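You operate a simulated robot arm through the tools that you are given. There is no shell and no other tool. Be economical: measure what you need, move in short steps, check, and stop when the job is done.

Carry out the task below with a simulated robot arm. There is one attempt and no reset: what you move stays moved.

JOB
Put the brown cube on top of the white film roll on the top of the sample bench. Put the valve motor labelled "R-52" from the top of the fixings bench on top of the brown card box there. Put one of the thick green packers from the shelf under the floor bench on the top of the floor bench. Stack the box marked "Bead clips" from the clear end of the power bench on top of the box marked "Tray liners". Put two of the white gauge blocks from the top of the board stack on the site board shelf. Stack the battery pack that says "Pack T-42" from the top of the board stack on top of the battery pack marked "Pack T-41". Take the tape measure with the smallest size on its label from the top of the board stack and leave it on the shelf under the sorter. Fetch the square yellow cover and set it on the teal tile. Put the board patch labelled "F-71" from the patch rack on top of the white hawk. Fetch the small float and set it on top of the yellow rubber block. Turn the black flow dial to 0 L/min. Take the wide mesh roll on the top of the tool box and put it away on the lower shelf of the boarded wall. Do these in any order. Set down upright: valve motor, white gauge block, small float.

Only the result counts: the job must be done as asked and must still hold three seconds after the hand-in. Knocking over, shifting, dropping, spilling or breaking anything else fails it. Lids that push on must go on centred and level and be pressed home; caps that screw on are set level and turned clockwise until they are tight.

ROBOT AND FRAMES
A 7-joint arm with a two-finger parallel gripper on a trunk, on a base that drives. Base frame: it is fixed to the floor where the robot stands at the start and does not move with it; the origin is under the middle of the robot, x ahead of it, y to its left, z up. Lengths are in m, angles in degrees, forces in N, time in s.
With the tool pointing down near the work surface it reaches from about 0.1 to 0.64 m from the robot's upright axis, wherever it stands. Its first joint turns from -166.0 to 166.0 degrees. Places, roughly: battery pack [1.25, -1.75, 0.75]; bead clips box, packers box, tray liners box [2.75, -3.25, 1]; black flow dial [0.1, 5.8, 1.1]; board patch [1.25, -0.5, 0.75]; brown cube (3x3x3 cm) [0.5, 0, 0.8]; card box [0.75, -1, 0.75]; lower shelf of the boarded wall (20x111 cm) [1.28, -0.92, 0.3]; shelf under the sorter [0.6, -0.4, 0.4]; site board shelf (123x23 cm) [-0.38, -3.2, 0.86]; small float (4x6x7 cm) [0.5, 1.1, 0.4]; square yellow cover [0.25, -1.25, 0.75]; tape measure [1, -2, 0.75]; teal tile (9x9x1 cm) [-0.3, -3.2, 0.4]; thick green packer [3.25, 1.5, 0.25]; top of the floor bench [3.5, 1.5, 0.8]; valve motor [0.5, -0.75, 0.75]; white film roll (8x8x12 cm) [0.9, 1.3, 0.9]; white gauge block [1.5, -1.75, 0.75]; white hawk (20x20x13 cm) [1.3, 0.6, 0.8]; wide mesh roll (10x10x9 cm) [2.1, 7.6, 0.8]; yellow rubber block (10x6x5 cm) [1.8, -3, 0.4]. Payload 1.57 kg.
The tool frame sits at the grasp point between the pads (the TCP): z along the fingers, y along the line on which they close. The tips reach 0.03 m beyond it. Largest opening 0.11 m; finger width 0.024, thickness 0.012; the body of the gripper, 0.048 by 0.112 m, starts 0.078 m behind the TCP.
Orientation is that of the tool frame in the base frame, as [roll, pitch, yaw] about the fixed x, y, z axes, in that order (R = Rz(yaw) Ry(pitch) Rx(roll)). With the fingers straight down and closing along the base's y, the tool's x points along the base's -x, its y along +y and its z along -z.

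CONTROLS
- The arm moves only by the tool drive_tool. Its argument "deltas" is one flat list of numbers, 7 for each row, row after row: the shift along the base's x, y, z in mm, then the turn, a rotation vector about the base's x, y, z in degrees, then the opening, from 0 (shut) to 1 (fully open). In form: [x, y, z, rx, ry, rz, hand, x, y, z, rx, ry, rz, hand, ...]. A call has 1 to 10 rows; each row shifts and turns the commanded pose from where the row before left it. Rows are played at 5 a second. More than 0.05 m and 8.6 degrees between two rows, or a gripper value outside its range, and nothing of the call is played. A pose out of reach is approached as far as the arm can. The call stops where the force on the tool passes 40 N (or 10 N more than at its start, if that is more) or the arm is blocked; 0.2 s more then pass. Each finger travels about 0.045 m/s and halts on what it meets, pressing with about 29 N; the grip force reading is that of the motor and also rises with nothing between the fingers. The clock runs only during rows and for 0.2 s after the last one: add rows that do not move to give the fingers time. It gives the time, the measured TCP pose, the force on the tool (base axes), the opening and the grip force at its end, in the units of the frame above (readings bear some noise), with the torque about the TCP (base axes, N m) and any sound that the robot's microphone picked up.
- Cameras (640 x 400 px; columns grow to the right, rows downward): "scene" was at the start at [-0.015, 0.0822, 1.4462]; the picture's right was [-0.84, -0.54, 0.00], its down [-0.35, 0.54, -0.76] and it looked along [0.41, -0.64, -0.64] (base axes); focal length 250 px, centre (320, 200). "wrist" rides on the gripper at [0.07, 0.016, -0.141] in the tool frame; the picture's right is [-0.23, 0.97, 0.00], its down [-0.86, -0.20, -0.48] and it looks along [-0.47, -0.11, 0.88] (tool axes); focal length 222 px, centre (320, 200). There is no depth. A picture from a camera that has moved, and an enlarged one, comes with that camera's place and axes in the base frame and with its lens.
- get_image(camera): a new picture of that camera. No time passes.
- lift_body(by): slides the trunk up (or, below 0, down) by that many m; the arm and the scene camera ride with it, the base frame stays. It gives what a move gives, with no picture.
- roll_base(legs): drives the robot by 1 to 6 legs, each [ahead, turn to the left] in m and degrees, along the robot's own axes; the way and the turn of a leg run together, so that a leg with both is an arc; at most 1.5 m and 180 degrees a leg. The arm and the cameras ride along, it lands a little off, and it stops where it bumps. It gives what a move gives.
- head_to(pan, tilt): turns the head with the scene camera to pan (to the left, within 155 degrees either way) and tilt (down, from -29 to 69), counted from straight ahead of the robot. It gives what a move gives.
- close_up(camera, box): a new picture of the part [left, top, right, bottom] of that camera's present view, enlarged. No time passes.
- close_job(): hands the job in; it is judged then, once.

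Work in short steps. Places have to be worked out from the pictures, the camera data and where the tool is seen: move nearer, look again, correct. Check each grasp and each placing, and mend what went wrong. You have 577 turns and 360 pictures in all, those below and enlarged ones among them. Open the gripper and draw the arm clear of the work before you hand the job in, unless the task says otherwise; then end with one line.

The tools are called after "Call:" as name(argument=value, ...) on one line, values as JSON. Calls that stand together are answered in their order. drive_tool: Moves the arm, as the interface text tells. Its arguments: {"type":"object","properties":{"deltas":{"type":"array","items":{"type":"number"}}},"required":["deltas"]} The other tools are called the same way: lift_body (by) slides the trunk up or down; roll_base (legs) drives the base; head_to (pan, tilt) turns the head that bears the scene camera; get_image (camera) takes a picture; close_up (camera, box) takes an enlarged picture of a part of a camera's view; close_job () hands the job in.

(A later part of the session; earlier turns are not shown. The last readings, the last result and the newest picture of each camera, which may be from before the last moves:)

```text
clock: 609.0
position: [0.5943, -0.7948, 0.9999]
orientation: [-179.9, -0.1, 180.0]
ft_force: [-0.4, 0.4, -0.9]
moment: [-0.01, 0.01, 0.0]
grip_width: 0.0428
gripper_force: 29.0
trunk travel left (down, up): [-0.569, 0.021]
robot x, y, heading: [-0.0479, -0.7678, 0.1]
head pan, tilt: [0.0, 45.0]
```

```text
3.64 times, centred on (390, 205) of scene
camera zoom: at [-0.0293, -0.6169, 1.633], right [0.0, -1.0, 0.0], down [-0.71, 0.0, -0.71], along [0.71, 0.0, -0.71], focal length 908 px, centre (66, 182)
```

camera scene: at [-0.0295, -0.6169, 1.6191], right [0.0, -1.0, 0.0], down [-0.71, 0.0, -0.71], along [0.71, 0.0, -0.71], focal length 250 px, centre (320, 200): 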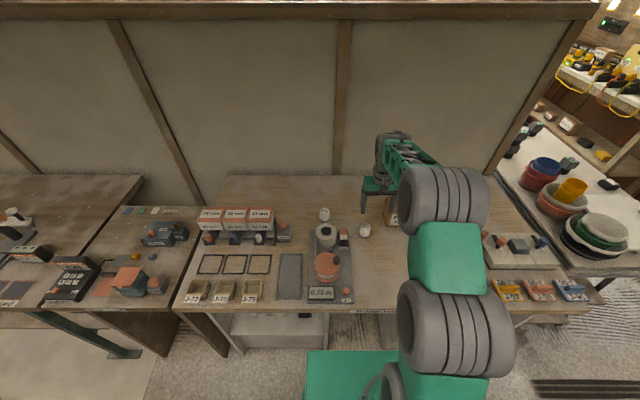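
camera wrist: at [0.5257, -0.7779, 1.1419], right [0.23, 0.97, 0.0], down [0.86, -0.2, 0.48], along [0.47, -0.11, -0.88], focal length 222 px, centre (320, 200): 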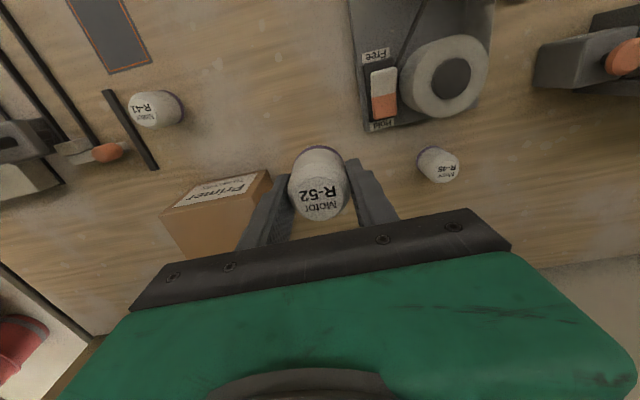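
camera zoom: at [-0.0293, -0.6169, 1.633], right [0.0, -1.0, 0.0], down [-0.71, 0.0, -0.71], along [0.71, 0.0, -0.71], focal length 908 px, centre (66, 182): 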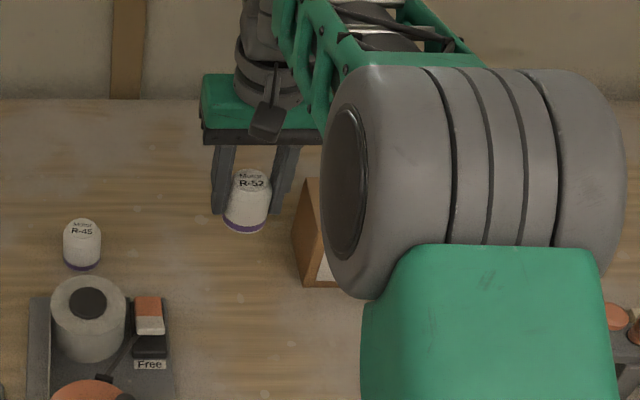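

The box top seems at z≈0.92 around (0.66,-0.91). I rise 30 mm and shift toward it, keeping short of it, to look.

Call:
drive_tool(deltas=[-20, -20, 30, 0, 0, 0, 0.2, -20, -40, 10, 0, 0, 0, 0.2, -10, -45, 0, 0, 0, 0, 0.2, 0, 0, 0, 0, 0, 0, 0.2])

Call:
get_image(camera="wrist")

Call:
close_up(camera="scene", box=[330, 150, 450, 260])

```text
clock: 610.0
position: [0.542, -0.8994, 1.0422]
orientation: [179.8, 0.0, 179.9]
ft_force: [0.7, 0.3, -0.6]
moment: [-0.02, 0.03, -0.03]
grip_width: 0.0429
gripper_force: 29.1
trunk travel left (down, up): [-0.569, 0.021]
robot x, y, heading: [-0.0496, -0.7734, 0.1]
head pan, tilt: [0.0, 45.0]
```

```text
126 pictures are left
camera wrist: at [0.4754, -0.8823, 1.184], right [0.23, 0.97, 0.0], down [0.86, -0.2, 0.48], along [0.47, -0.11, -0.88], focal length 222 px, centre (320, 200)
```

wrist: 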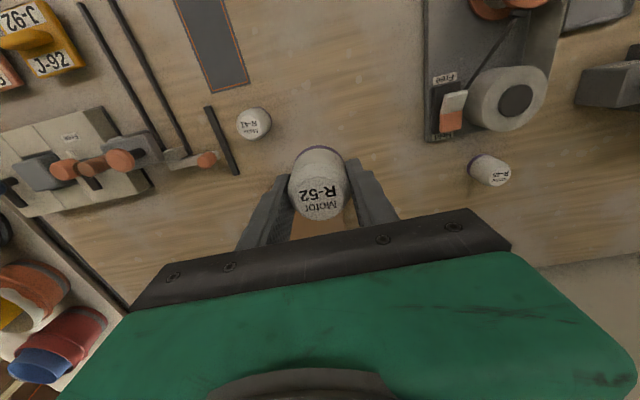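

```text
3.64 times, centred on (390, 205) of scene
camera zoom: at [-0.0295, -0.617, 1.6331], right [0.0, -1.0, 0.0], down [-0.71, 0.0, -0.71], along [0.71, 0.0, -0.71], focal length 908 px, centre (66, 182)
```

zoom: 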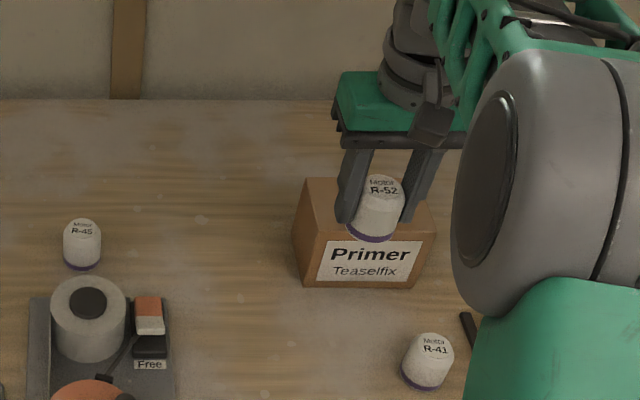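

Box top centre ≈(0.68,-0.95,0.887). I move the base 0.08 m closer and carry the motor above it.

Call:
roll_base(legs=[[0.08, 0]])

Call:
drive_tool(deltas=[15, -17, 0, 0, 0, 0, 0.2, 20, -17, 0, 0, 0, 0, 0.2, 20, -17, 0, 0, 0, 0, 0.2, 0, 0, 0, 0, 0, 0, 0.2])

Call:
get_image(camera="wrist")

Call:
close_up(camera="scene", box=[330, 140, 470, 260])

```text
clock: 611.1
position: [0.6265, -0.8978, 1.0417]
orientation: [179.9, 0.0, -179.9]
ft_force: [-0.2, 0.4, -1.0]
moment: [0.01, 0.0, -0.02]
grip_width: 0.0429
gripper_force: 28.8
trunk travel left (down, up): [-0.569, 0.021]
robot x, y, heading: [0.0332, -0.7683, 0.3]
head pan, tilt: [0.0, 45.0]
```

```text
clock: 612.1
position: [0.6789, -0.9491, 1.0421]
orientation: [179.9, 0.0, -179.8]
ft_force: [-0.2, 0.7, -1.0]
moment: [0.02, 0.0, 0.0]
grip_width: 0.0427
gripper_force: 29.3
trunk travel left (down, up): [-0.569, 0.021]
robot x, y, heading: [0.0306, -0.7687, 0.2]
head pan, tilt: [0.0, 45.0]
```

```text
124 pictures are left
camera wrist: at [0.6123, -0.9331, 1.183], right [0.23, 0.97, 0.0], down [0.86, -0.2, 0.48], along [0.47, -0.11, -0.88], focal length 222 px, centre (320, 200)
```

wrist: 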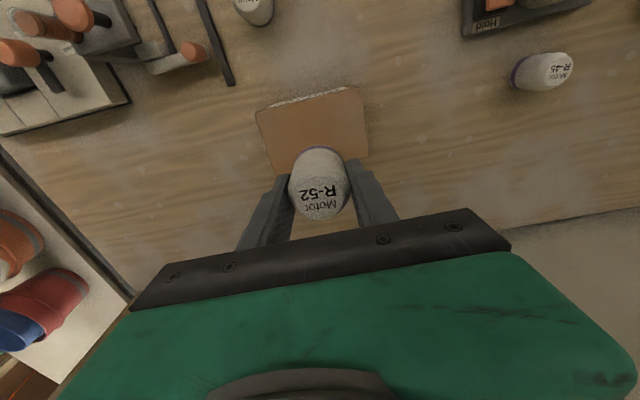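

```text
3.33 times, centred on (400, 200) of scene
camera zoom: at [0.052, -0.6169, 1.6331], right [0.0, -1.0, 0.0], down [-0.71, 0.0, -0.71], along [0.71, 0.0, -0.71], focal length 832 px, centre (53, 200)
```

zoom: 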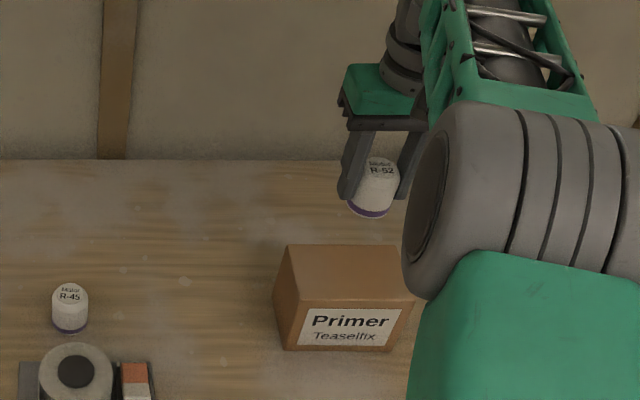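

Aligned over the box. I lower to just above its top.

Call:
drive_tool(deltas=[-5, -2, -40, 0, 0, 0, 0.2, 0, 0, -35, 0, 0, 0, 0.2, 0, 0, -12, 0, 0, 0, 0.2, 0, 0, 0, 0, 0, 0, 0.2])

Call:
close_up(camera="scene", box=[330, 160, 450, 260])

Call:
get_image(camera="wrist")

```text
clock: 613.1
position: [0.6769, -0.9506, 0.956]
orientation: [179.9, 0.1, -179.9]
ft_force: [-0.1, 0.1, -0.4]
moment: [0.01, -0.01, 0.03]
grip_width: 0.0429
gripper_force: 28.8
trunk travel left (down, up): [-0.569, 0.021]
robot x, y, heading: [0.0286, -0.7727, 0.1]
head pan, tilt: [0.0, 45.0]
```

```text
4.00 times, centred on (390, 210) of scene
camera zoom: at [0.0518, -0.6168, 1.6331], right [0.0, -1.0, 0.0], down [-0.71, 0.0, -0.71], along [0.71, 0.0, -0.71], focal length 998 px, centre (40, 160)
```

zoom: 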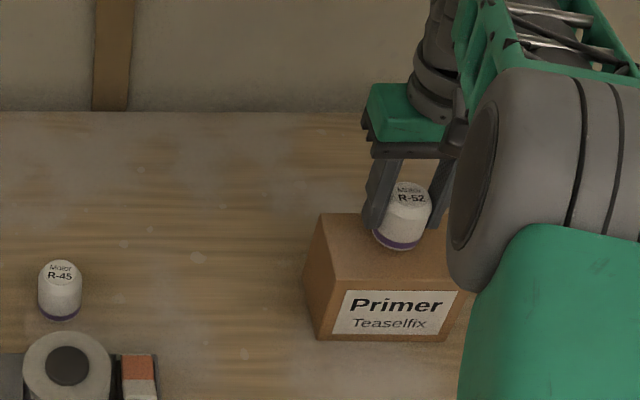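

```text
121 pictures are left
camera wrist: at [0.6072, -0.935, 1.0971], right [0.23, 0.97, 0.0], down [0.86, -0.2, 0.48], along [0.47, -0.11, -0.88], focal length 222 px, centre (320, 200)
```

wrist: 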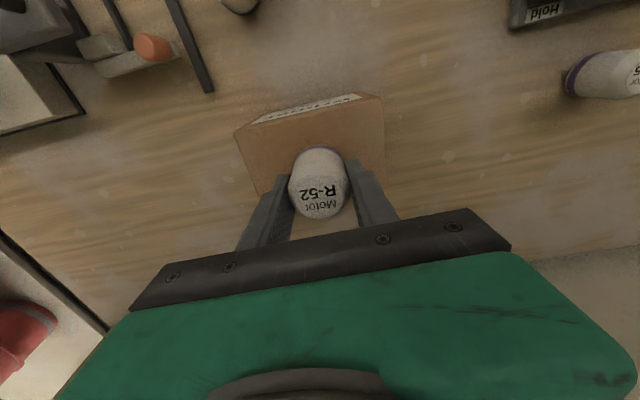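

Call:
drive_tool(deltas=[-3, 0, -5, 0, 0, 0, 0.2, 0, 0, -5, 0, 0, 0, 0.2, 0, 0, -4, 0, 0, 0, 0.2])

Call:
drive_tool(deltas=[0, 0, -4, 0, 0, 0, 0.2, 0, 0, -3, 0, 0, 0, 0.2])

Call:
drive_tool(deltas=[0, 0, -3, 0, 0, 0, 0.2, 0, 0, -3, 0, 0, 0, 0.2])

Call:
close_up(camera="scene", box=[330, 160, 450, 260])

```text
clock: 613.9
position: [0.672, -0.9512, 0.9425]
orientation: [180.0, 0.0, -180.0]
ft_force: [-1.7, -1.4, 8.1]
moment: [-0.09, 0.18, 0.0]
grip_width: 0.0429
gripper_force: 29.2
trunk travel left (down, up): [-0.569, 0.021]
robot x, y, heading: [0.0313, -0.7698, 0.3]
head pan, tilt: [0.0, 45.0]
```

```text
clock: 614.5
position: [0.6721, -0.9528, 0.9373]
orientation: [-179.9, 0.5, -179.9]
ft_force: [0.7, -3.2, 24.1]
moment: [-0.32, -0.01, 0.05]
grip_width: 0.0428
gripper_force: 29.2
trunk travel left (down, up): [-0.569, 0.021]
robot x, y, heading: [0.0287, -0.7697, 0.1]
head pan, tilt: [0.0, 45.0]
```

```text
clock: 615.1
position: [0.6717, -0.9515, 0.9302]
orientation: [180.0, 0.1, -180.0]
ft_force: [4.8, -4.5, 24.6]
moment: [-0.22, 0.15, 0.08]
grip_width: 0.0429
gripper_force: 28.4
trunk travel left (down, up): [-0.569, 0.021]
robot x, y, heading: [0.0309, -0.7712, 0.2]
head pan, tilt: [0.0, 45.0]
```

```text
4.00 times, centred on (390, 210) of scene
camera zoom: at [0.0503, -0.6168, 1.6332], right [0.0, -1.0, 0.0], down [-0.71, 0.0, -0.71], along [0.71, 0.0, -0.71], focal length 998 px, centre (40, 160)
```

zoom: 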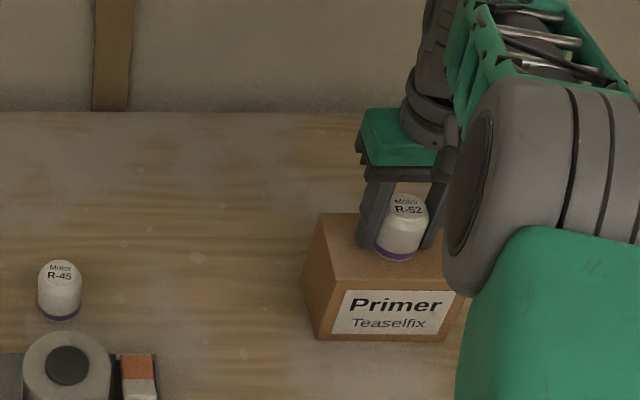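

It rests on the box. I release and rise.

Call:
drive_tool(deltas=[0, 0, 3, 0, 0, 0, 0.2, 0, 0, 0, 0, 0, 0, 0.45, 0, 0, 0, 0, 0, 0, 0.6, 0, 0, 0, 0, 0, 0, 0.65, 0, 0, 20, 0, 0, 0, 0.65, 0, 0, 40, 0, 0, 0, 0.65, 0, 0, 40, 0, 0, 0, 0.65, -45, 0, 0, 0, 0, 0, 0.65, -45, 10, 0, 0, 0, 0, 0.65])

Call:
close_up(camera="scene", box=[330, 160, 450, 260])

Call:
get_image(camera="wrist")

```text
clock: 617.1
position: [0.5811, -0.9416, 1.031]
orientation: [-180.0, 0.0, -179.9]
ft_force: [0.1, -0.6, -0.6]
moment: [0.01, 0.0, -0.02]
grip_width: 0.0714
gripper_force: 0.1
trunk travel left (down, up): [-0.569, 0.021]
robot x, y, heading: [0.0286, -0.7735, 0.3]
head pan, tilt: [0.0, 45.0]
```

```text
4.00 times, centred on (390, 210) of scene
camera zoom: at [0.0508, -0.6166, 1.6331], right [0.0, -1.0, 0.0], down [-0.71, 0.0, -0.71], along [0.71, 0.0, -0.71], focal length 998 px, centre (40, 160)
```

zoom: 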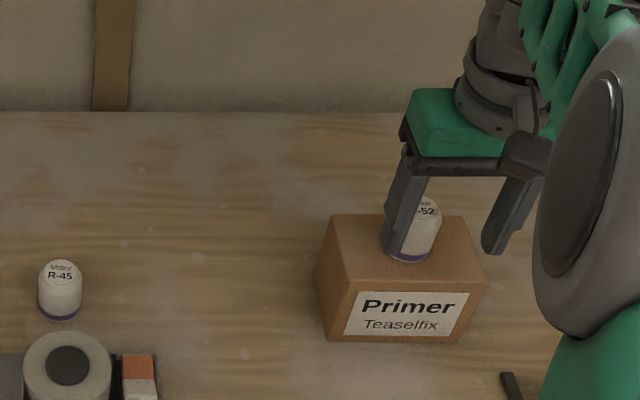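

```text
118 pictures are left
camera wrist: at [0.5132, -0.9254, 1.1724], right [0.23, 0.97, 0.0], down [0.85, -0.2, 0.48], along [0.47, -0.11, -0.88], focal length 222 px, centre (320, 200)
```

wrist: 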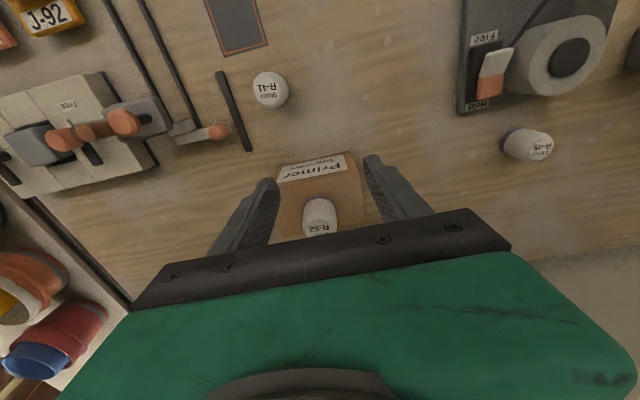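

R-52 stands on the card box. Next the yellow cover at the bench's south end; I reposition to face it.

Call:
drive_tool(deltas=[-40, 20, 10, 0, 0, 0, 0.65, -40, 20, 0, 0, 0, 0, 0.65])

Call:
roll_base(legs=[[-0.25, 0], [0, -90], [0.45, 0], [0, 90]])

Call:
get_image(camera="scene")

Call:
get_image(camera="wrist")

```text
clock: 617.7
position: [0.5024, -0.9035, 1.0403]
orientation: [-180.0, 0.0, -180.0]
ft_force: [0.1, -0.4, -0.6]
moment: [0.03, -0.04, 0.03]
grip_width: 0.0712
gripper_force: 0.0
trunk travel left (down, up): [-0.569, 0.021]
robot x, y, heading: [0.0312, -0.7706, 0.0]
head pan, tilt: [0.0, 45.0]
```

```text
clock: 629.4
position: [0.2525, -1.3624, 1.0394]
orientation: [-179.9, 0.0, 179.5]
ft_force: [0.2, -0.1, 0.4]
moment: [0.0, 0.01, -0.03]
grip_width: 0.0717
gripper_force: 0.1
trunk travel left (down, up): [-0.569, 0.021]
robot x, y, heading: [-0.2143, -1.2302, -0.4]
head pan, tilt: [0.0, 45.0]
```

```text
117 pictures are left
camera scene: at [-0.1957, -1.0719, 1.6331], right [-0.01, -1.0, 0.0], down [-0.71, 0.01, -0.71], along [0.71, -0.01, -0.71], focal length 250 px, centre (320, 200)
```

scene: 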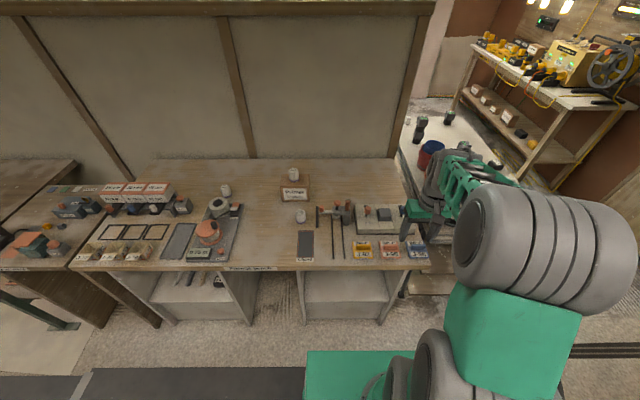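

```text
116 pictures are left
camera wrist: at [0.1842, -1.3455, 1.1811], right [0.24, 0.97, 0.0], down [0.85, -0.21, 0.48], along [0.46, -0.11, -0.88], focal length 222 px, centre (320, 200)
```

wrist: 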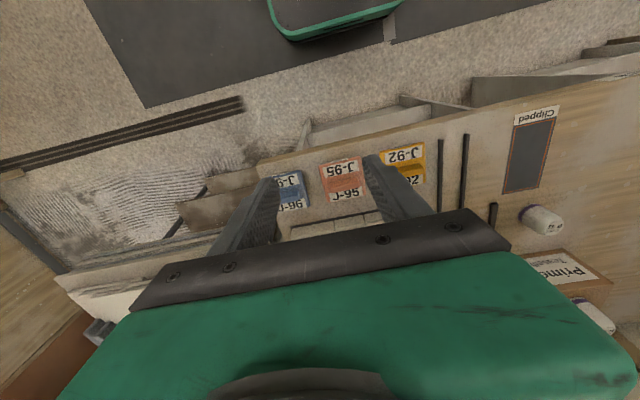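

I zoom on the yellow cover.

Call:
close_up(camera="scene", box=[330, 210, 440, 280])

Call:
close_up(camera="wrist", box=[260, 120, 450, 240])

```text
5.71 times, centred on (385, 245) of scene
camera zoom: at [-0.1957, -1.0719, 1.6331], right [-0.01, -1.0, 0.0], down [-0.71, 0.01, -0.71], along [0.71, -0.01, -0.71], focal length 1426 px, centre (-51, -57)
```

zoom: 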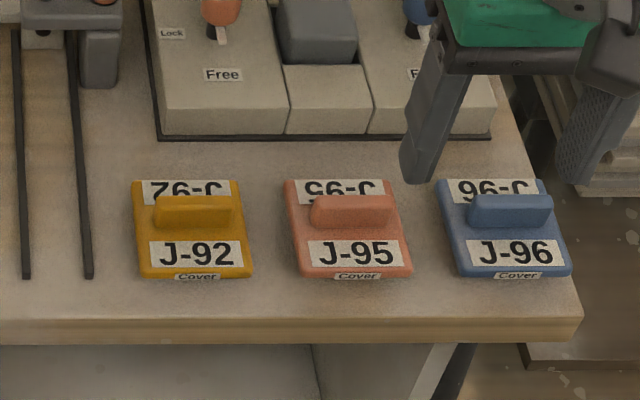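

```text
3.33 times, centred on (355, 180) of wrist
camera zoom: at [0.1842, -1.3455, 1.1811], right [0.24, 0.97, 0.0], down [0.85, -0.21, 0.48], along [0.46, -0.11, -0.88], focal length 740 px, centre (203, 267)
```

zoom: 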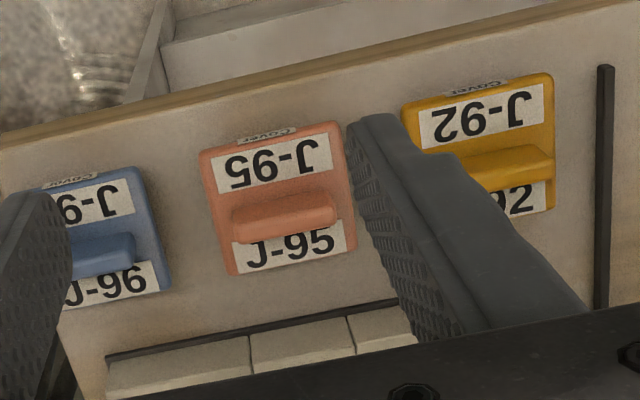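

The cover's bar handle is at about (0.34,-1.239,0.845). I move above it and lower the trunk.

Call:
drive_tool(deltas=[22, 31, 0, 0, 0, 0, 0.75, 22, 31, 0, 0, 0, 0, 0.75, 22, 31, 0, 0, 0, 0, 0.75, 22, 30, 0, 0, 0, 0, 0.75, 0, 0, 0, 0, 0, 0, 0.75])

Call:
lift_body(by=-0.12)

Call:
get_image(camera="wrist")

```text
clock: 630.6
position: [0.3416, -1.2392, 1.0391]
orientation: [179.9, 0.0, 179.5]
ft_force: [-1.3, 0.4, 0.1]
moment: [0.01, -0.03, -0.01]
grip_width: 0.0828
gripper_force: 0.2
trunk travel left (down, up): [-0.569, 0.021]
robot x, y, heading: [-0.2197, -1.2303, -0.5]
head pan, tilt: [0.0, 45.0]
```

```text
clock: 632.1
position: [0.3423, -1.2402, 0.9188]
orientation: [179.9, 0.0, 179.5]
ft_force: [-0.9, 0.1, -0.1]
moment: [-0.02, 0.02, 0.05]
grip_width: 0.0825
gripper_force: 0.1
trunk travel left (down, up): [-0.449, 0.141]
robot x, y, heading: [-0.2154, -1.2267, -0.3]
head pan, tilt: [0.0, 45.0]
```

```text
113 pictures are left
camera wrist: at [0.2739, -1.2222, 1.0607], right [0.24, 0.97, 0.0], down [0.85, -0.21, 0.48], along [0.46, -0.11, -0.88], focal length 222 px, centre (320, 200)
```

wrist: 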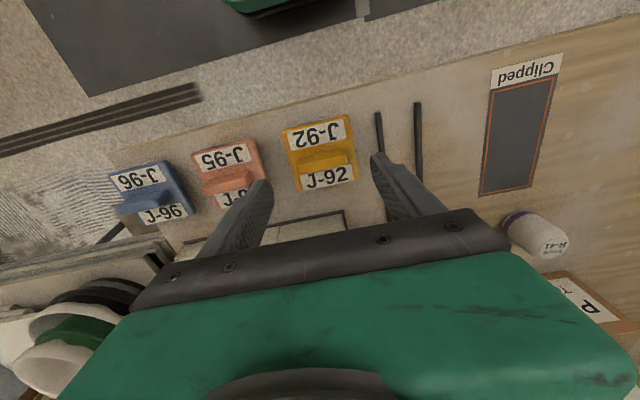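

I centre on the handle and lower to just around it.

Call:
drive_tool(deltas=[1, 7, 0, 0, 0, 0, 0.6, 0, 0, 0, 0, 0, 0, 0.6])

Call:
lift_body(by=-0.055)

Call:
get_image(camera="wrist")

Call:
close_up(camera="scene", box=[320, 170, 430, 250])

```text
clock: 632.7
position: [0.3433, -1.2343, 0.9186]
orientation: [-180.0, 0.0, 179.4]
ft_force: [0.2, 0.0, 0.4]
moment: [-0.01, 0.0, -0.02]
grip_width: 0.0659
gripper_force: 0.1
trunk travel left (down, up): [-0.449, 0.141]
robot x, y, heading: [-0.2157, -1.227, -0.6]
head pan, tilt: [0.0, 45.0]
```

```text
clock: 633.7
position: [0.3427, -1.2327, 0.8638]
orientation: [179.9, 0.0, 179.4]
ft_force: [0.5, -0.8, 0.4]
moment: [0.0, -0.02, -0.02]
grip_width: 0.066
gripper_force: 0.1
trunk travel left (down, up): [-0.394, 0.196]
robot x, y, heading: [-0.2167, -1.2258, -0.6]
head pan, tilt: [0.0, 45.0]
```

```text
112 pictures are left
camera wrist: at [0.275, -1.2153, 1.0051], right [0.24, 0.97, 0.0], down [0.85, -0.21, 0.48], along [0.46, -0.11, -0.88], focal length 222 px, centre (320, 200)
```

wrist: 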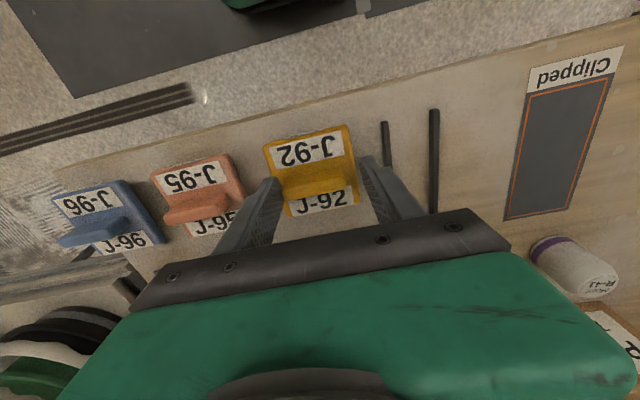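

```text
5.00 times, centred on (375, 210) of scene
camera zoom: at [-0.1958, -1.072, 1.4581], right [-0.01, -1.0, 0.0], down [-0.71, 0.01, -0.71], along [0.71, -0.01, -0.71], focal length 1248 px, centre (45, 150)
```

zoom: 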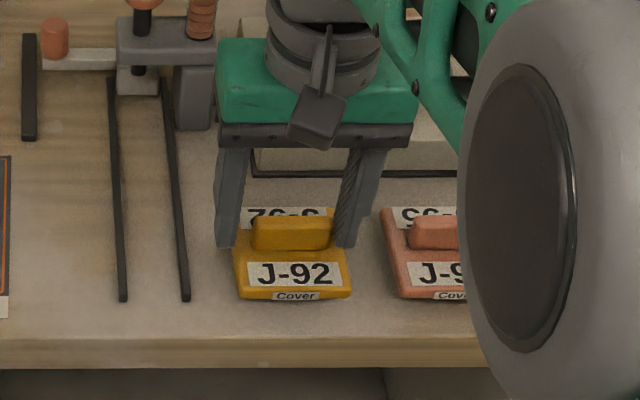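

Tips are level with the bar, above the plate. I close here.

Call:
drive_tool(deltas=[0, 0, -3, 0, 0, 0, 0.6, 0, 0, 0, 0, 0, 0, 0.45, 0, 0, 0, 0, 0, 0, 0.3, 0, 0, 0, 0, 0, 0, 0.3, 0, 0, 0, 0, 0, 0, 0.3])

Call:
close_up(camera="scene", box=[320, 170, 430, 250])

```text
clock: 634.9
position: [0.3431, -1.2323, 0.8609]
orientation: [179.9, 0.0, 179.4]
ft_force: [-0.7, 0.6, 1.1]
moment: [-0.04, 0.06, 0.03]
grip_width: 0.0511
gripper_force: 28.8
trunk travel left (down, up): [-0.394, 0.196]
robot x, y, heading: [-0.2173, -1.2269, -0.7]
head pan, tilt: [0.0, 45.0]
```

```text
5.00 times, centred on (375, 210) of scene
camera zoom: at [-0.1958, -1.072, 1.4581], right [-0.01, -1.0, 0.0], down [-0.71, 0.01, -0.71], along [0.71, -0.01, -0.71], focal length 1248 px, centre (45, 150)
```

zoom: 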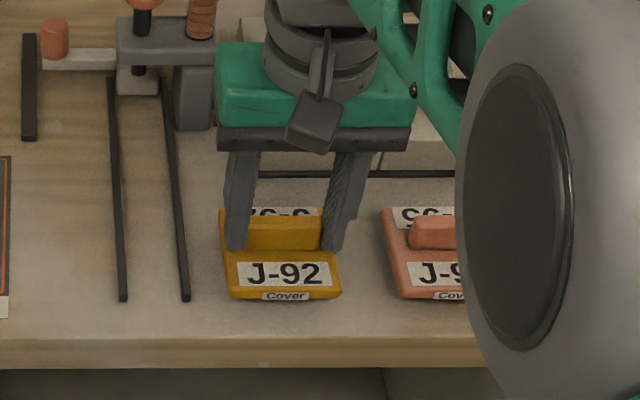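

I want the cover level with a tilted tool (for the low shelf), so I release, tilt the tool 40°, and regrip the bar.

Call:
drive_tool(deltas=[0, 0, 0, 0, 0, 0, 0.6, 0, 0, 0, 0, 0, 0, 0.65, 0, 0, 30, 0, 0, 0, 0.65, -5, 0, 10, 0, -8, 0, 0.65, -5, 0, 0, 0, -8, 0, 0.65, -5, 0, 0, 0, -8, 0, 0.65, 0, 0, 0, 0, -8, 0, 0.65, 0, 0, 0, 0, -8, 0, 0.65])

Call:
get_image(camera="wrist")

Call:
close_up(camera="scene", box=[320, 170, 430, 250])

```text
clock: 636.7
position: [0.3288, -1.2322, 0.8997]
orientation: [179.5, 40.0, 179.4]
ft_force: [0.1, 0.5, -0.7]
moment: [-0.01, 0.03, 0.01]
grip_width: 0.0714
gripper_force: 0.0
trunk travel left (down, up): [-0.394, 0.196]
robot x, y, heading: [-0.2197, -1.2281, -0.6]
head pan, tilt: [0.0, 45.0]
```

```text
109 pictures are left
camera wrist: at [0.1854, -1.2157, 0.964], right [0.18, 0.97, 0.15], down [0.35, -0.21, 0.92], along [0.92, -0.11, -0.37], focal length 222 px, centre (320, 200)
```

wrist: 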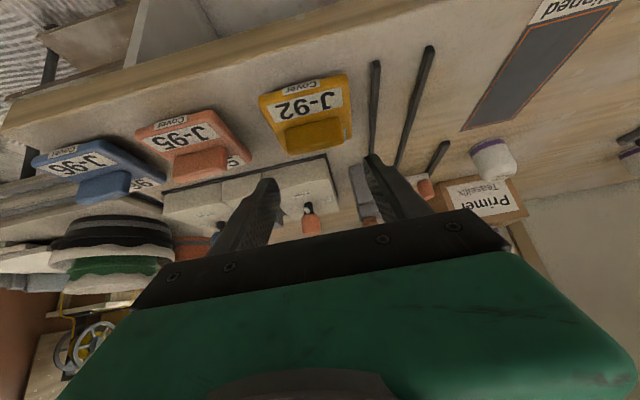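

```text
5.00 times, centred on (375, 210) of scene
camera zoom: at [-0.1957, -1.072, 1.4581], right [-0.01, -1.0, 0.0], down [-0.71, 0.01, -0.71], along [0.71, -0.01, -0.71], focal length 1248 px, centre (45, 150)
```

zoom: 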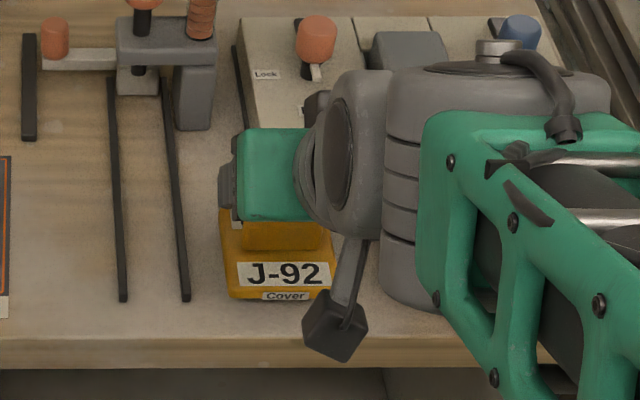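

Bar centre confirmed at (0.343,-1.23,0.84). I lower along and regrip.

Call:
drive_tool(deltas=[-1, 1, -25, 0, 0, 0, 0.65, 0, 0, -17, 0, 0, 0, 0.65, 0, 0, 0, 0, 0, 0, 0.65])

Call:
get_image(camera="wrist")

```text
clock: 637.5
position: [0.3267, -1.2315, 0.8572]
orientation: [179.6, 40.0, 179.3]
ft_force: [0.3, 0.2, 0.1]
moment: [0.0, 0.03, -0.01]
grip_width: 0.0713
gripper_force: 0.0
trunk travel left (down, up): [-0.394, 0.196]
robot x, y, heading: [-0.2195, -1.2254, -0.7]
head pan, tilt: [0.0, 45.0]
```

```text
107 pictures are left
camera wrist: at [0.1844, -1.2142, 0.9217], right [0.18, 0.97, 0.15], down [0.35, -0.21, 0.91], along [0.92, -0.11, -0.37], focal length 222 px, centre (320, 200)
```

wrist: 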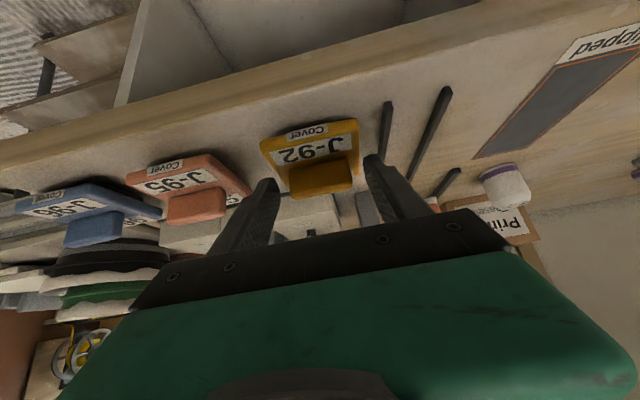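

Call:
drive_tool(deltas=[2, 0, -2, 0, 0, 0, 0.6, 0, 0, 0, 0, 0, 0, 0.45, 0, 0, 0, 0, 0, 0, 0.3, 0, 0, 0, 0, 0, 0, 0.3, 0, 0, 0, 0, 0, 0, 0.3])

Call:
lift_body(by=0.1)

Call:
get_image(camera="wrist")

Call:
get_image(camera="scene")

```text
clock: 638.7
position: [0.3296, -1.2317, 0.856]
orientation: [179.5, 40.0, 179.3]
ft_force: [-0.1, -0.9, 0.0]
moment: [0.01, 0.05, 0.01]
grip_width: 0.0508
gripper_force: 29.3
trunk travel left (down, up): [-0.394, 0.196]
robot x, y, heading: [-0.217, -1.2258, -0.4]
head pan, tilt: [0.0, 45.0]
```

```text
clock: 640.0
position: [0.3286, -1.2313, 0.9564]
orientation: [179.5, 40.1, 179.3]
ft_force: [-0.3, 0.3, -0.2]
moment: [-0.05, 0.02, 0.0]
grip_width: 0.051
gripper_force: 28.9
trunk travel left (down, up): [-0.494, 0.096]
robot x, y, heading: [-0.218, -1.2253, -0.7]
head pan, tilt: [0.0, 45.0]
```

```text
106 pictures are left
camera wrist: at [0.1861, -1.2139, 1.0199], right [0.18, 0.97, 0.15], down [0.35, -0.21, 0.91], along [0.92, -0.11, -0.37], focal length 222 px, centre (320, 200)
```

wrist: 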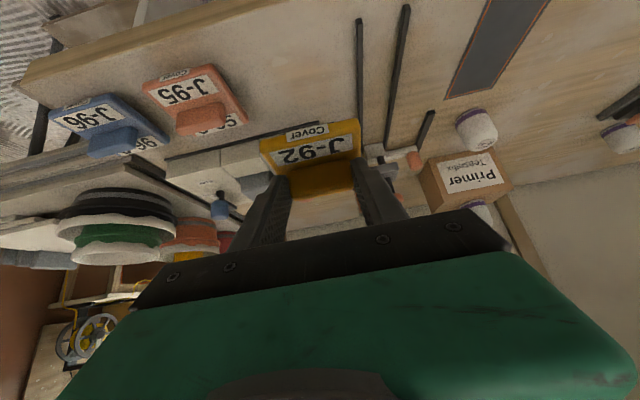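

```text
105 pictures are left
camera scene: at [-0.1957, -1.072, 1.5581], right [-0.01, -1.0, 0.0], down [-0.71, 0.01, -0.71], along [0.71, -0.01, -0.71], focal length 250 px, centre (320, 200)
```

scene: 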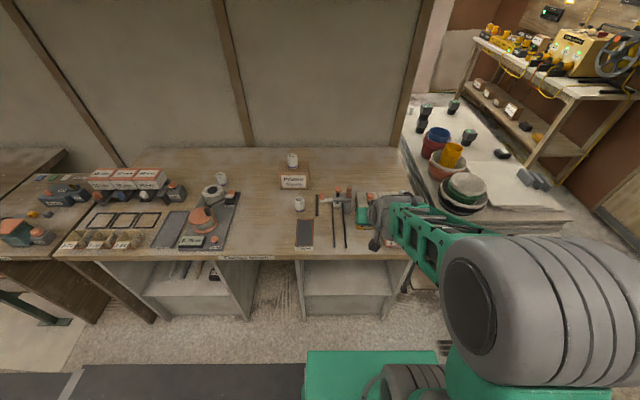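

The cover is held level. I back off and drive south to view the teal tile and bin.

Call:
drive_tool(deltas=[-30, 0, 20, 0, 0, 0, 0.3, -30, 0, 20, 0, 0, 0, 0.3])

Call:
roll_base(legs=[[-0.05, 0], [0, -89.5], [1.0, 0]])

Call:
head_to(pan=0, tilt=40)

Call:
get_image(camera="scene")

```text
clock: 640.6
position: [0.2703, -1.2303, 0.9992]
orientation: [179.5, 40.0, 179.4]
ft_force: [0.5, -0.6, -1.1]
moment: [0.0, 0.01, -0.02]
grip_width: 0.0509
gripper_force: 29.2
trunk travel left (down, up): [-0.494, 0.096]
robot x, y, heading: [-0.2158, -1.2267, -0.5]
head pan, tilt: [0.0, 45.0]
```

```text
clock: 650.2
position: [-0.3055, -2.7212, 0.9972]
orientation: [179.5, 40.0, 88.2]
ft_force: [0.9, 0.5, -1.0]
moment: [0.03, 0.02, 0.02]
grip_width: 0.0512
gripper_force: 28.7
trunk travel left (down, up): [-0.494, 0.096]
robot x, y, heading: [-0.2908, -2.2329, -91.8]
head pan, tilt: [0.0, 45.0]
```

```text
clock: 650.9
position: [-0.3053, -2.7216, 0.997]
orientation: [179.5, 40.1, 88.2]
ft_force: [0.1, -0.4, 0.2]
moment: [0.03, 0.04, 0.01]
grip_width: 0.0514
gripper_force: 28.8
trunk travel left (down, up): [-0.494, 0.096]
robot x, y, heading: [-0.292, -2.2305, -91.4]
head pan, tilt: [0.0, 40.0]
```

```text
104 pictures are left
camera scene: at [-0.1383, -2.2637, 1.5653], right [-1.0, 0.03, 0.0], down [0.02, 0.64, -0.77], along [-0.02, -0.77, -0.64], focal length 250 px, centre (320, 200)
```

scene: 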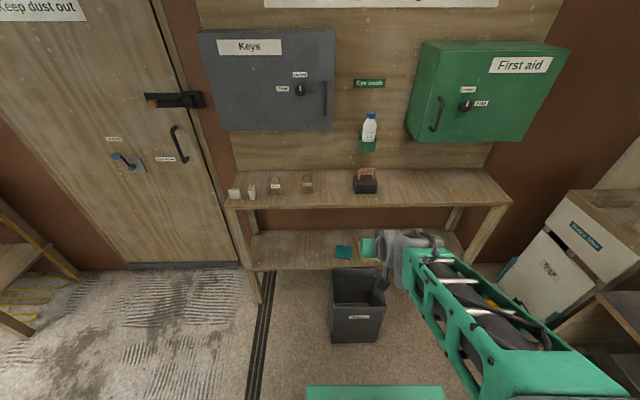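

Tile ≈(-0.298,-3.17), lower shelf z≈0.416; the bin (rim ≈0.47) stands in front but I can reach over it. I lower the trunk here first and then drive in.

Call:
lift_body(by=-0.37)

Call:
roll_base(legs=[[0, 1.5], [0.25, 0]])

Call:
get_image(camera="wrist")

Call:
get_image(camera="scene")

```text
clock: 654.5
position: [-0.306, -2.7216, 0.6274]
orientation: [179.5, 40.0, 88.1]
ft_force: [0.7, -0.3, -0.4]
moment: [0.03, 0.0, 0.0]
grip_width: 0.051
gripper_force: 29.0
trunk travel left (down, up): [-0.124, 0.466]
robot x, y, heading: [-0.2947, -2.232, -91.6]
head pan, tilt: [0.0, 40.0]
```

```text
clock: 656.6
position: [-0.2966, -2.9675, 0.6286]
orientation: [179.4, 40.0, 89.5]
ft_force: [0.3, 0.6, -0.6]
moment: [0.02, 0.0, 0.02]
grip_width: 0.0512
gripper_force: 29.8
trunk travel left (down, up): [-0.124, 0.466]
robot x, y, heading: [-0.29, -2.4799, -90.0]
head pan, tilt: [0.0, 40.0]
```

```text
103 pictures are left
camera wrist: at [-0.2786, -2.8229, 0.6917], right [0.97, -0.18, 0.15], down [-0.21, -0.35, 0.91], along [-0.11, -0.92, -0.37], focal length 222 px, centre (320, 200)
```

wrist: 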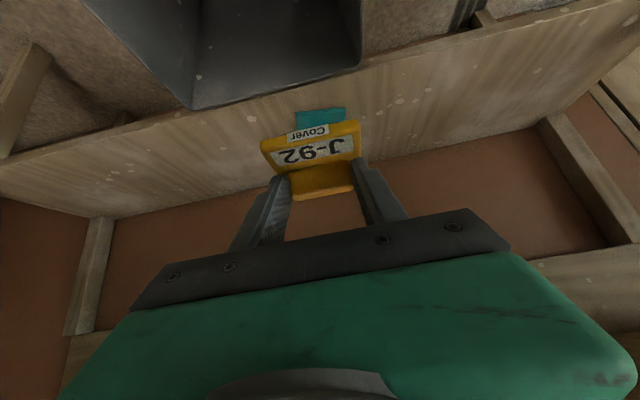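

```text
102 pictures are left
camera scene: at [-0.1385, -2.5066, 1.1953], right [-1.0, 0.01, 0.0], down [0.0, 0.64, -0.77], along [0.0, -0.77, -0.64], focal length 250 px, centre (320, 200)
```

scene: 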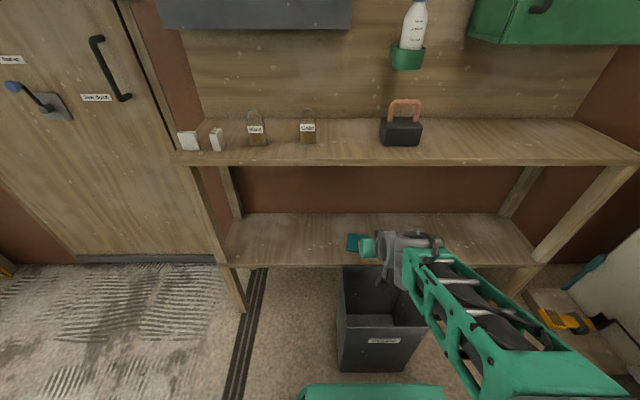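

Tile centre ≈(-0.286,-3.172), top ≈0.41. I move forward over the bin at safe height and re-look.

Call:
drive_tool(deltas=[3, -45, 0, 0, 0, 0, 0.3, 3, -45, -10, 0, 0, 0, 0.3, 4, -45, -20, 0, 0, 0, 0.3, 0, -30, -30, 0, 0, 0, 0.3, 0, 0, 0, 0, 0, 0, 0.3])

Call:
get_image(camera="wrist")

Call:
close_up(camera="scene", box=[300, 200, 440, 300])

```text
clock: 657.8
position: [-0.2854, -3.1301, 0.5665]
orientation: [179.4, 40.0, 89.5]
ft_force: [-0.1, -0.6, -0.9]
moment: [0.01, -0.04, 0.01]
grip_width: 0.0511
gripper_force: 29.9
trunk travel left (down, up): [-0.124, 0.466]
robot x, y, heading: [-0.2941, -2.4838, -90.2]
head pan, tilt: [0.0, 40.0]
```

```text
101 pictures are left
camera wrist: at [-0.2671, -2.9855, 0.6297], right [0.97, -0.18, 0.15], down [-0.21, -0.35, 0.91], along [-0.11, -0.92, -0.37], focal length 222 px, centre (320, 200)
```

wrist: 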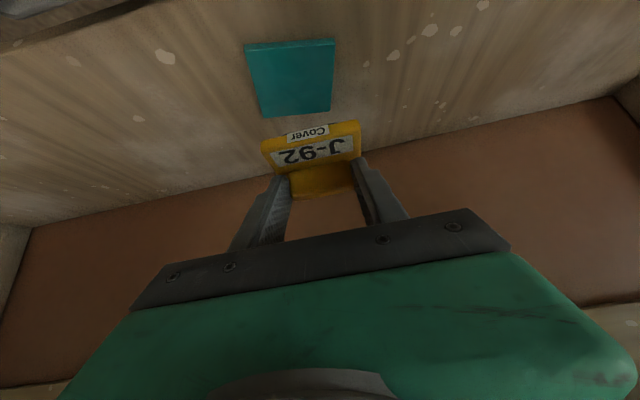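

```text
4.00 times, centred on (370, 250) of scene
camera zoom: at [-0.1385, -2.5066, 1.1953], right [-1.0, 0.01, 0.0], down [0.0, 0.64, -0.77], along [0.0, -0.77, -0.64], focal length 998 px, centre (120, 0)
```

zoom: 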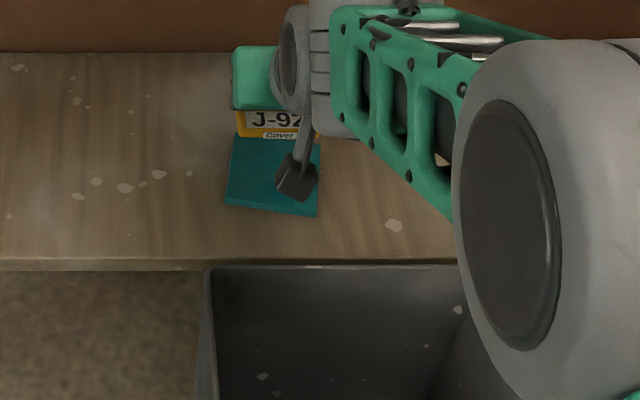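

Tile centre ≈(-0.295,-3.168). I adjust and lower to z≈0.50, then re-look.

Call:
drive_tool(deltas=[-10, -24, -20, 0, 0, 0, 0.3, 0, 0, -25, 0, 0, 0, 0.3, 0, 0, -20, 0, 0, 0, 0.3, 0, 0, 0, 0, 0, 0, 0.3])

Call:
get_image(camera="wrist")

Call:
close_up(camera="scene", box=[300, 200, 440, 300])

```text
clock: 658.8
position: [-0.2959, -3.1566, 0.5034]
orientation: [179.6, 39.9, 89.5]
ft_force: [0.0, 0.1, -0.7]
moment: [0.04, 0.02, 0.0]
grip_width: 0.0509
gripper_force: 28.4
trunk travel left (down, up): [-0.124, 0.466]
robot x, y, heading: [-0.2935, -2.4796, -90.1]
head pan, tilt: [0.0, 40.0]
```

```text
99 pictures are left
camera wrist: at [-0.2779, -3.0115, 0.5669], right [0.97, -0.18, 0.15], down [-0.21, -0.35, 0.91], along [-0.11, -0.92, -0.37], focal length 222 px, centre (320, 200)
```

wrist: 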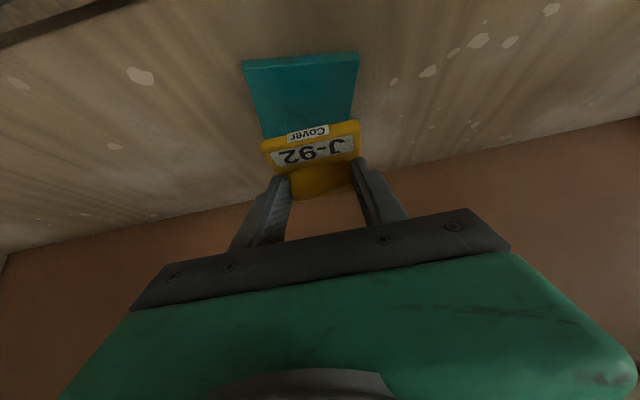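

```text
4.00 times, centred on (370, 250) of scene
camera zoom: at [-0.1385, -2.5067, 1.1953], right [-1.0, 0.01, 0.0], down [0.0, 0.64, -0.77], along [0.0, -0.77, -0.64], focal length 998 px, centre (120, 0)
```

zoom: 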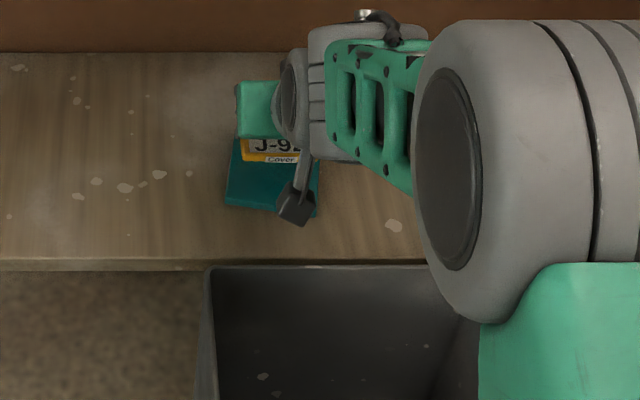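

Tile centre refined to (-0.292,-3.177). Small correction and lower to contact.

Call:
drive_tool(deltas=[4, -7, -15, 0, 0, 0, 0.3, 0, 0, -10, 0, 0, 0, 0.3, 0, 0, -5, 0, 0, 0, 0.3, 0, 0, -5, 0, 0, 0, 0.3])

Call:
get_image(camera="wrist")

```text
clock: 659.8
position: [-0.2921, -3.1634, 0.4674]
orientation: [179.5, 40.0, 89.6]
ft_force: [1.0, -0.3, -1.2]
moment: [0.0, 0.0, 0.0]
grip_width: 0.0509
gripper_force: 28.7
trunk travel left (down, up): [-0.124, 0.466]
robot x, y, heading: [-0.2911, -2.482, -90.5]
head pan, tilt: [0.0, 40.0]
```

```text
97 pictures are left
camera wrist: at [-0.2748, -3.0189, 0.5314], right [0.97, -0.18, 0.15], down [-0.21, -0.35, 0.91], along [-0.11, -0.92, -0.37], focal length 222 px, centre (320, 200)
```

wrist: 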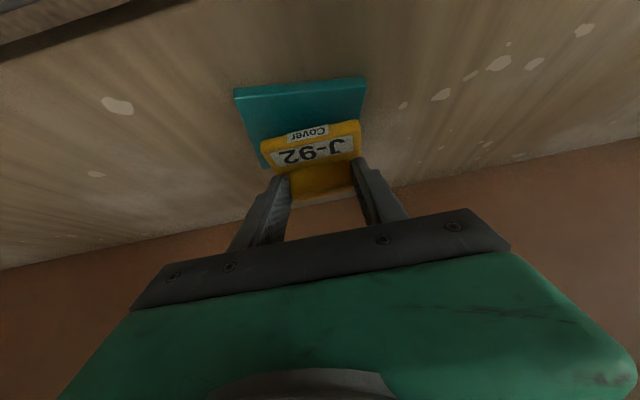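

Call:
drive_tool(deltas=[-4, 0, -5, 0, 0, 0, 0.3, 0, 0, -5, 0, 0, 0, 0.3, 0, 0, -4, 0, 0, 0, 0.3])

Call:
drive_tool(deltas=[0, 0, -4, 0, 0, 0, 0.3, 0, 0, -4, 0, 0, 0, 0.3])

Call:
get_image(camera="wrist")

```text
clock: 660.6
position: [-0.2965, -3.1694, 0.4643]
orientation: [179.4, 41.2, 89.6]
ft_force: [0.4, -1.5, 9.3]
moment: [-0.02, 0.17, 0.01]
grip_width: 0.0512
gripper_force: 29.4
trunk travel left (down, up): [-0.124, 0.466]
robot x, y, heading: [-0.2931, -2.4796, -90.1]
head pan, tilt: [0.0, 40.0]
stopped in row 3: the force on the tool passed its limit (the readings are from after the stop); the commanded pose is now the measured one
```

```text
clock: 661.2
position: [-0.2964, -3.1732, 0.4651]
orientation: [179.6, 41.9, 89.6]
ft_force: [0.1, -1.8, 9.7]
moment: [-0.05, 0.14, 0.02]
grip_width: 0.0511
gripper_force: 28.7
trunk travel left (down, up): [-0.124, 0.466]
robot x, y, heading: [-0.2921, -2.4787, -90.4]
head pan, tilt: [0.0, 40.0]
stopped in row 2: the force on the tool passed its limit (the readings are from after the stop); the commanded pose is now the measured one
```

```text
96 pictures are left
camera wrist: at [-0.2787, -3.027, 0.5231], right [0.97, -0.17, 0.16], down [-0.21, -0.32, 0.93], along [-0.11, -0.93, -0.34], focal length 222 px, centre (320, 200)
```

wrist: 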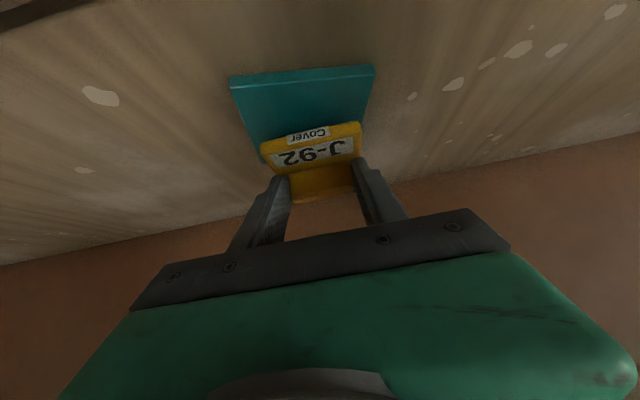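

Contact, but it slid ~1.5 cm too far back. I lift slightly, shift forward 16 mm and set down again.

Call:
drive_tool(deltas=[0, 0, 8, 0, 2, 0, 0.3, 0, 8, 0, 0, 0, 0, 0.3, 0, 8, 0, 0, 0, 0, 0.3, 0, 0, 0, 0, 0, 0, 0.3])

Call:
get_image(camera="wrist")

```text
clock: 662.2
position: [-0.2967, -3.1546, 0.4673]
orientation: [-177.8, 41.4, 91.3]
ft_force: [-0.3, 0.0, -0.7]
moment: [-0.01, 0.0, -0.02]
grip_width: 0.051
gripper_force: 28.9
trunk travel left (down, up): [-0.124, 0.466]
robot x, y, heading: [-0.2893, -2.4784, -90.1]
head pan, tilt: [0.0, 40.0]
```

```text
95 pictures are left
camera wrist: at [-0.2769, -3.0089, 0.5276], right [0.98, -0.17, 0.12], down [-0.17, -0.33, 0.93], along [-0.12, -0.93, -0.35], focal length 222 px, centre (320, 200)
```

wrist: 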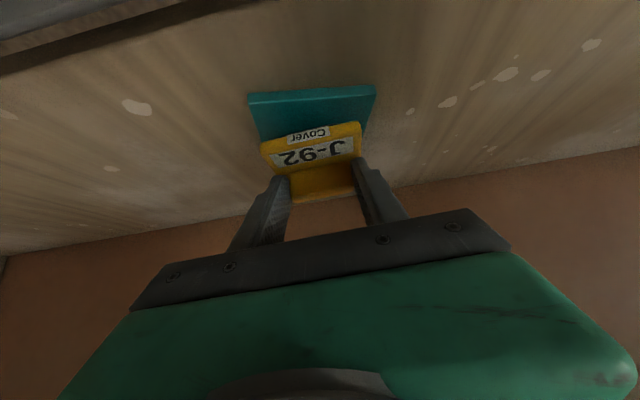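

I undo the small roll and set it down.

Call:
drive_tool(deltas=[0, 0, 0, 1.4, -2, 0, 0.3, 0, -2, -3, 0, 0, 0, 0.3, 0, 0, -2, 0, 0, 0, 0.3])

Call:
drive_tool(deltas=[0, 0, -2, 0, 0, 0, 0.3, 0, 0, -1, 0, 0, 0, 0.3])

Call:
get_image(camera="wrist")

```text
clock: 663.0
position: [-0.2967, -3.1587, 0.4646]
orientation: [179.7, 40.2, 89.6]
ft_force: [0.0, 1.8, 4.7]
moment: [-0.1, 0.1, -0.04]
grip_width: 0.0507
gripper_force: 29.1
trunk travel left (down, up): [-0.124, 0.466]
robot x, y, heading: [-0.2918, -2.4766, -90.2]
head pan, tilt: [0.0, 40.0]
```

```text
clock: 663.6
position: [-0.2956, -3.159, 0.4644]
orientation: [179.7, 40.6, 89.6]
ft_force: [-1.0, 3.3, 18.3]
moment: [-0.59, 0.28, -0.04]
grip_width: 0.0511
gripper_force: 28.8
trunk travel left (down, up): [-0.124, 0.466]
robot x, y, heading: [-0.2925, -2.4803, -90.5]
head pan, tilt: [0.0, 40.0]
```

```text
94 pictures are left
camera wrist: at [-0.279, -3.0138, 0.527], right [0.97, -0.17, 0.15], down [-0.21, -0.34, 0.92], along [-0.11, -0.92, -0.37], focal length 222 px, centre (320, 200)
```

wrist: 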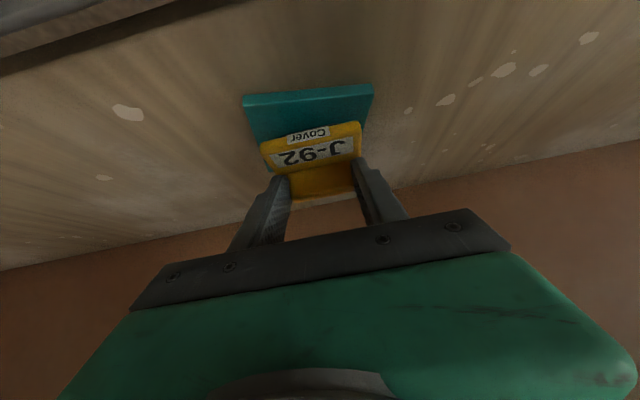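

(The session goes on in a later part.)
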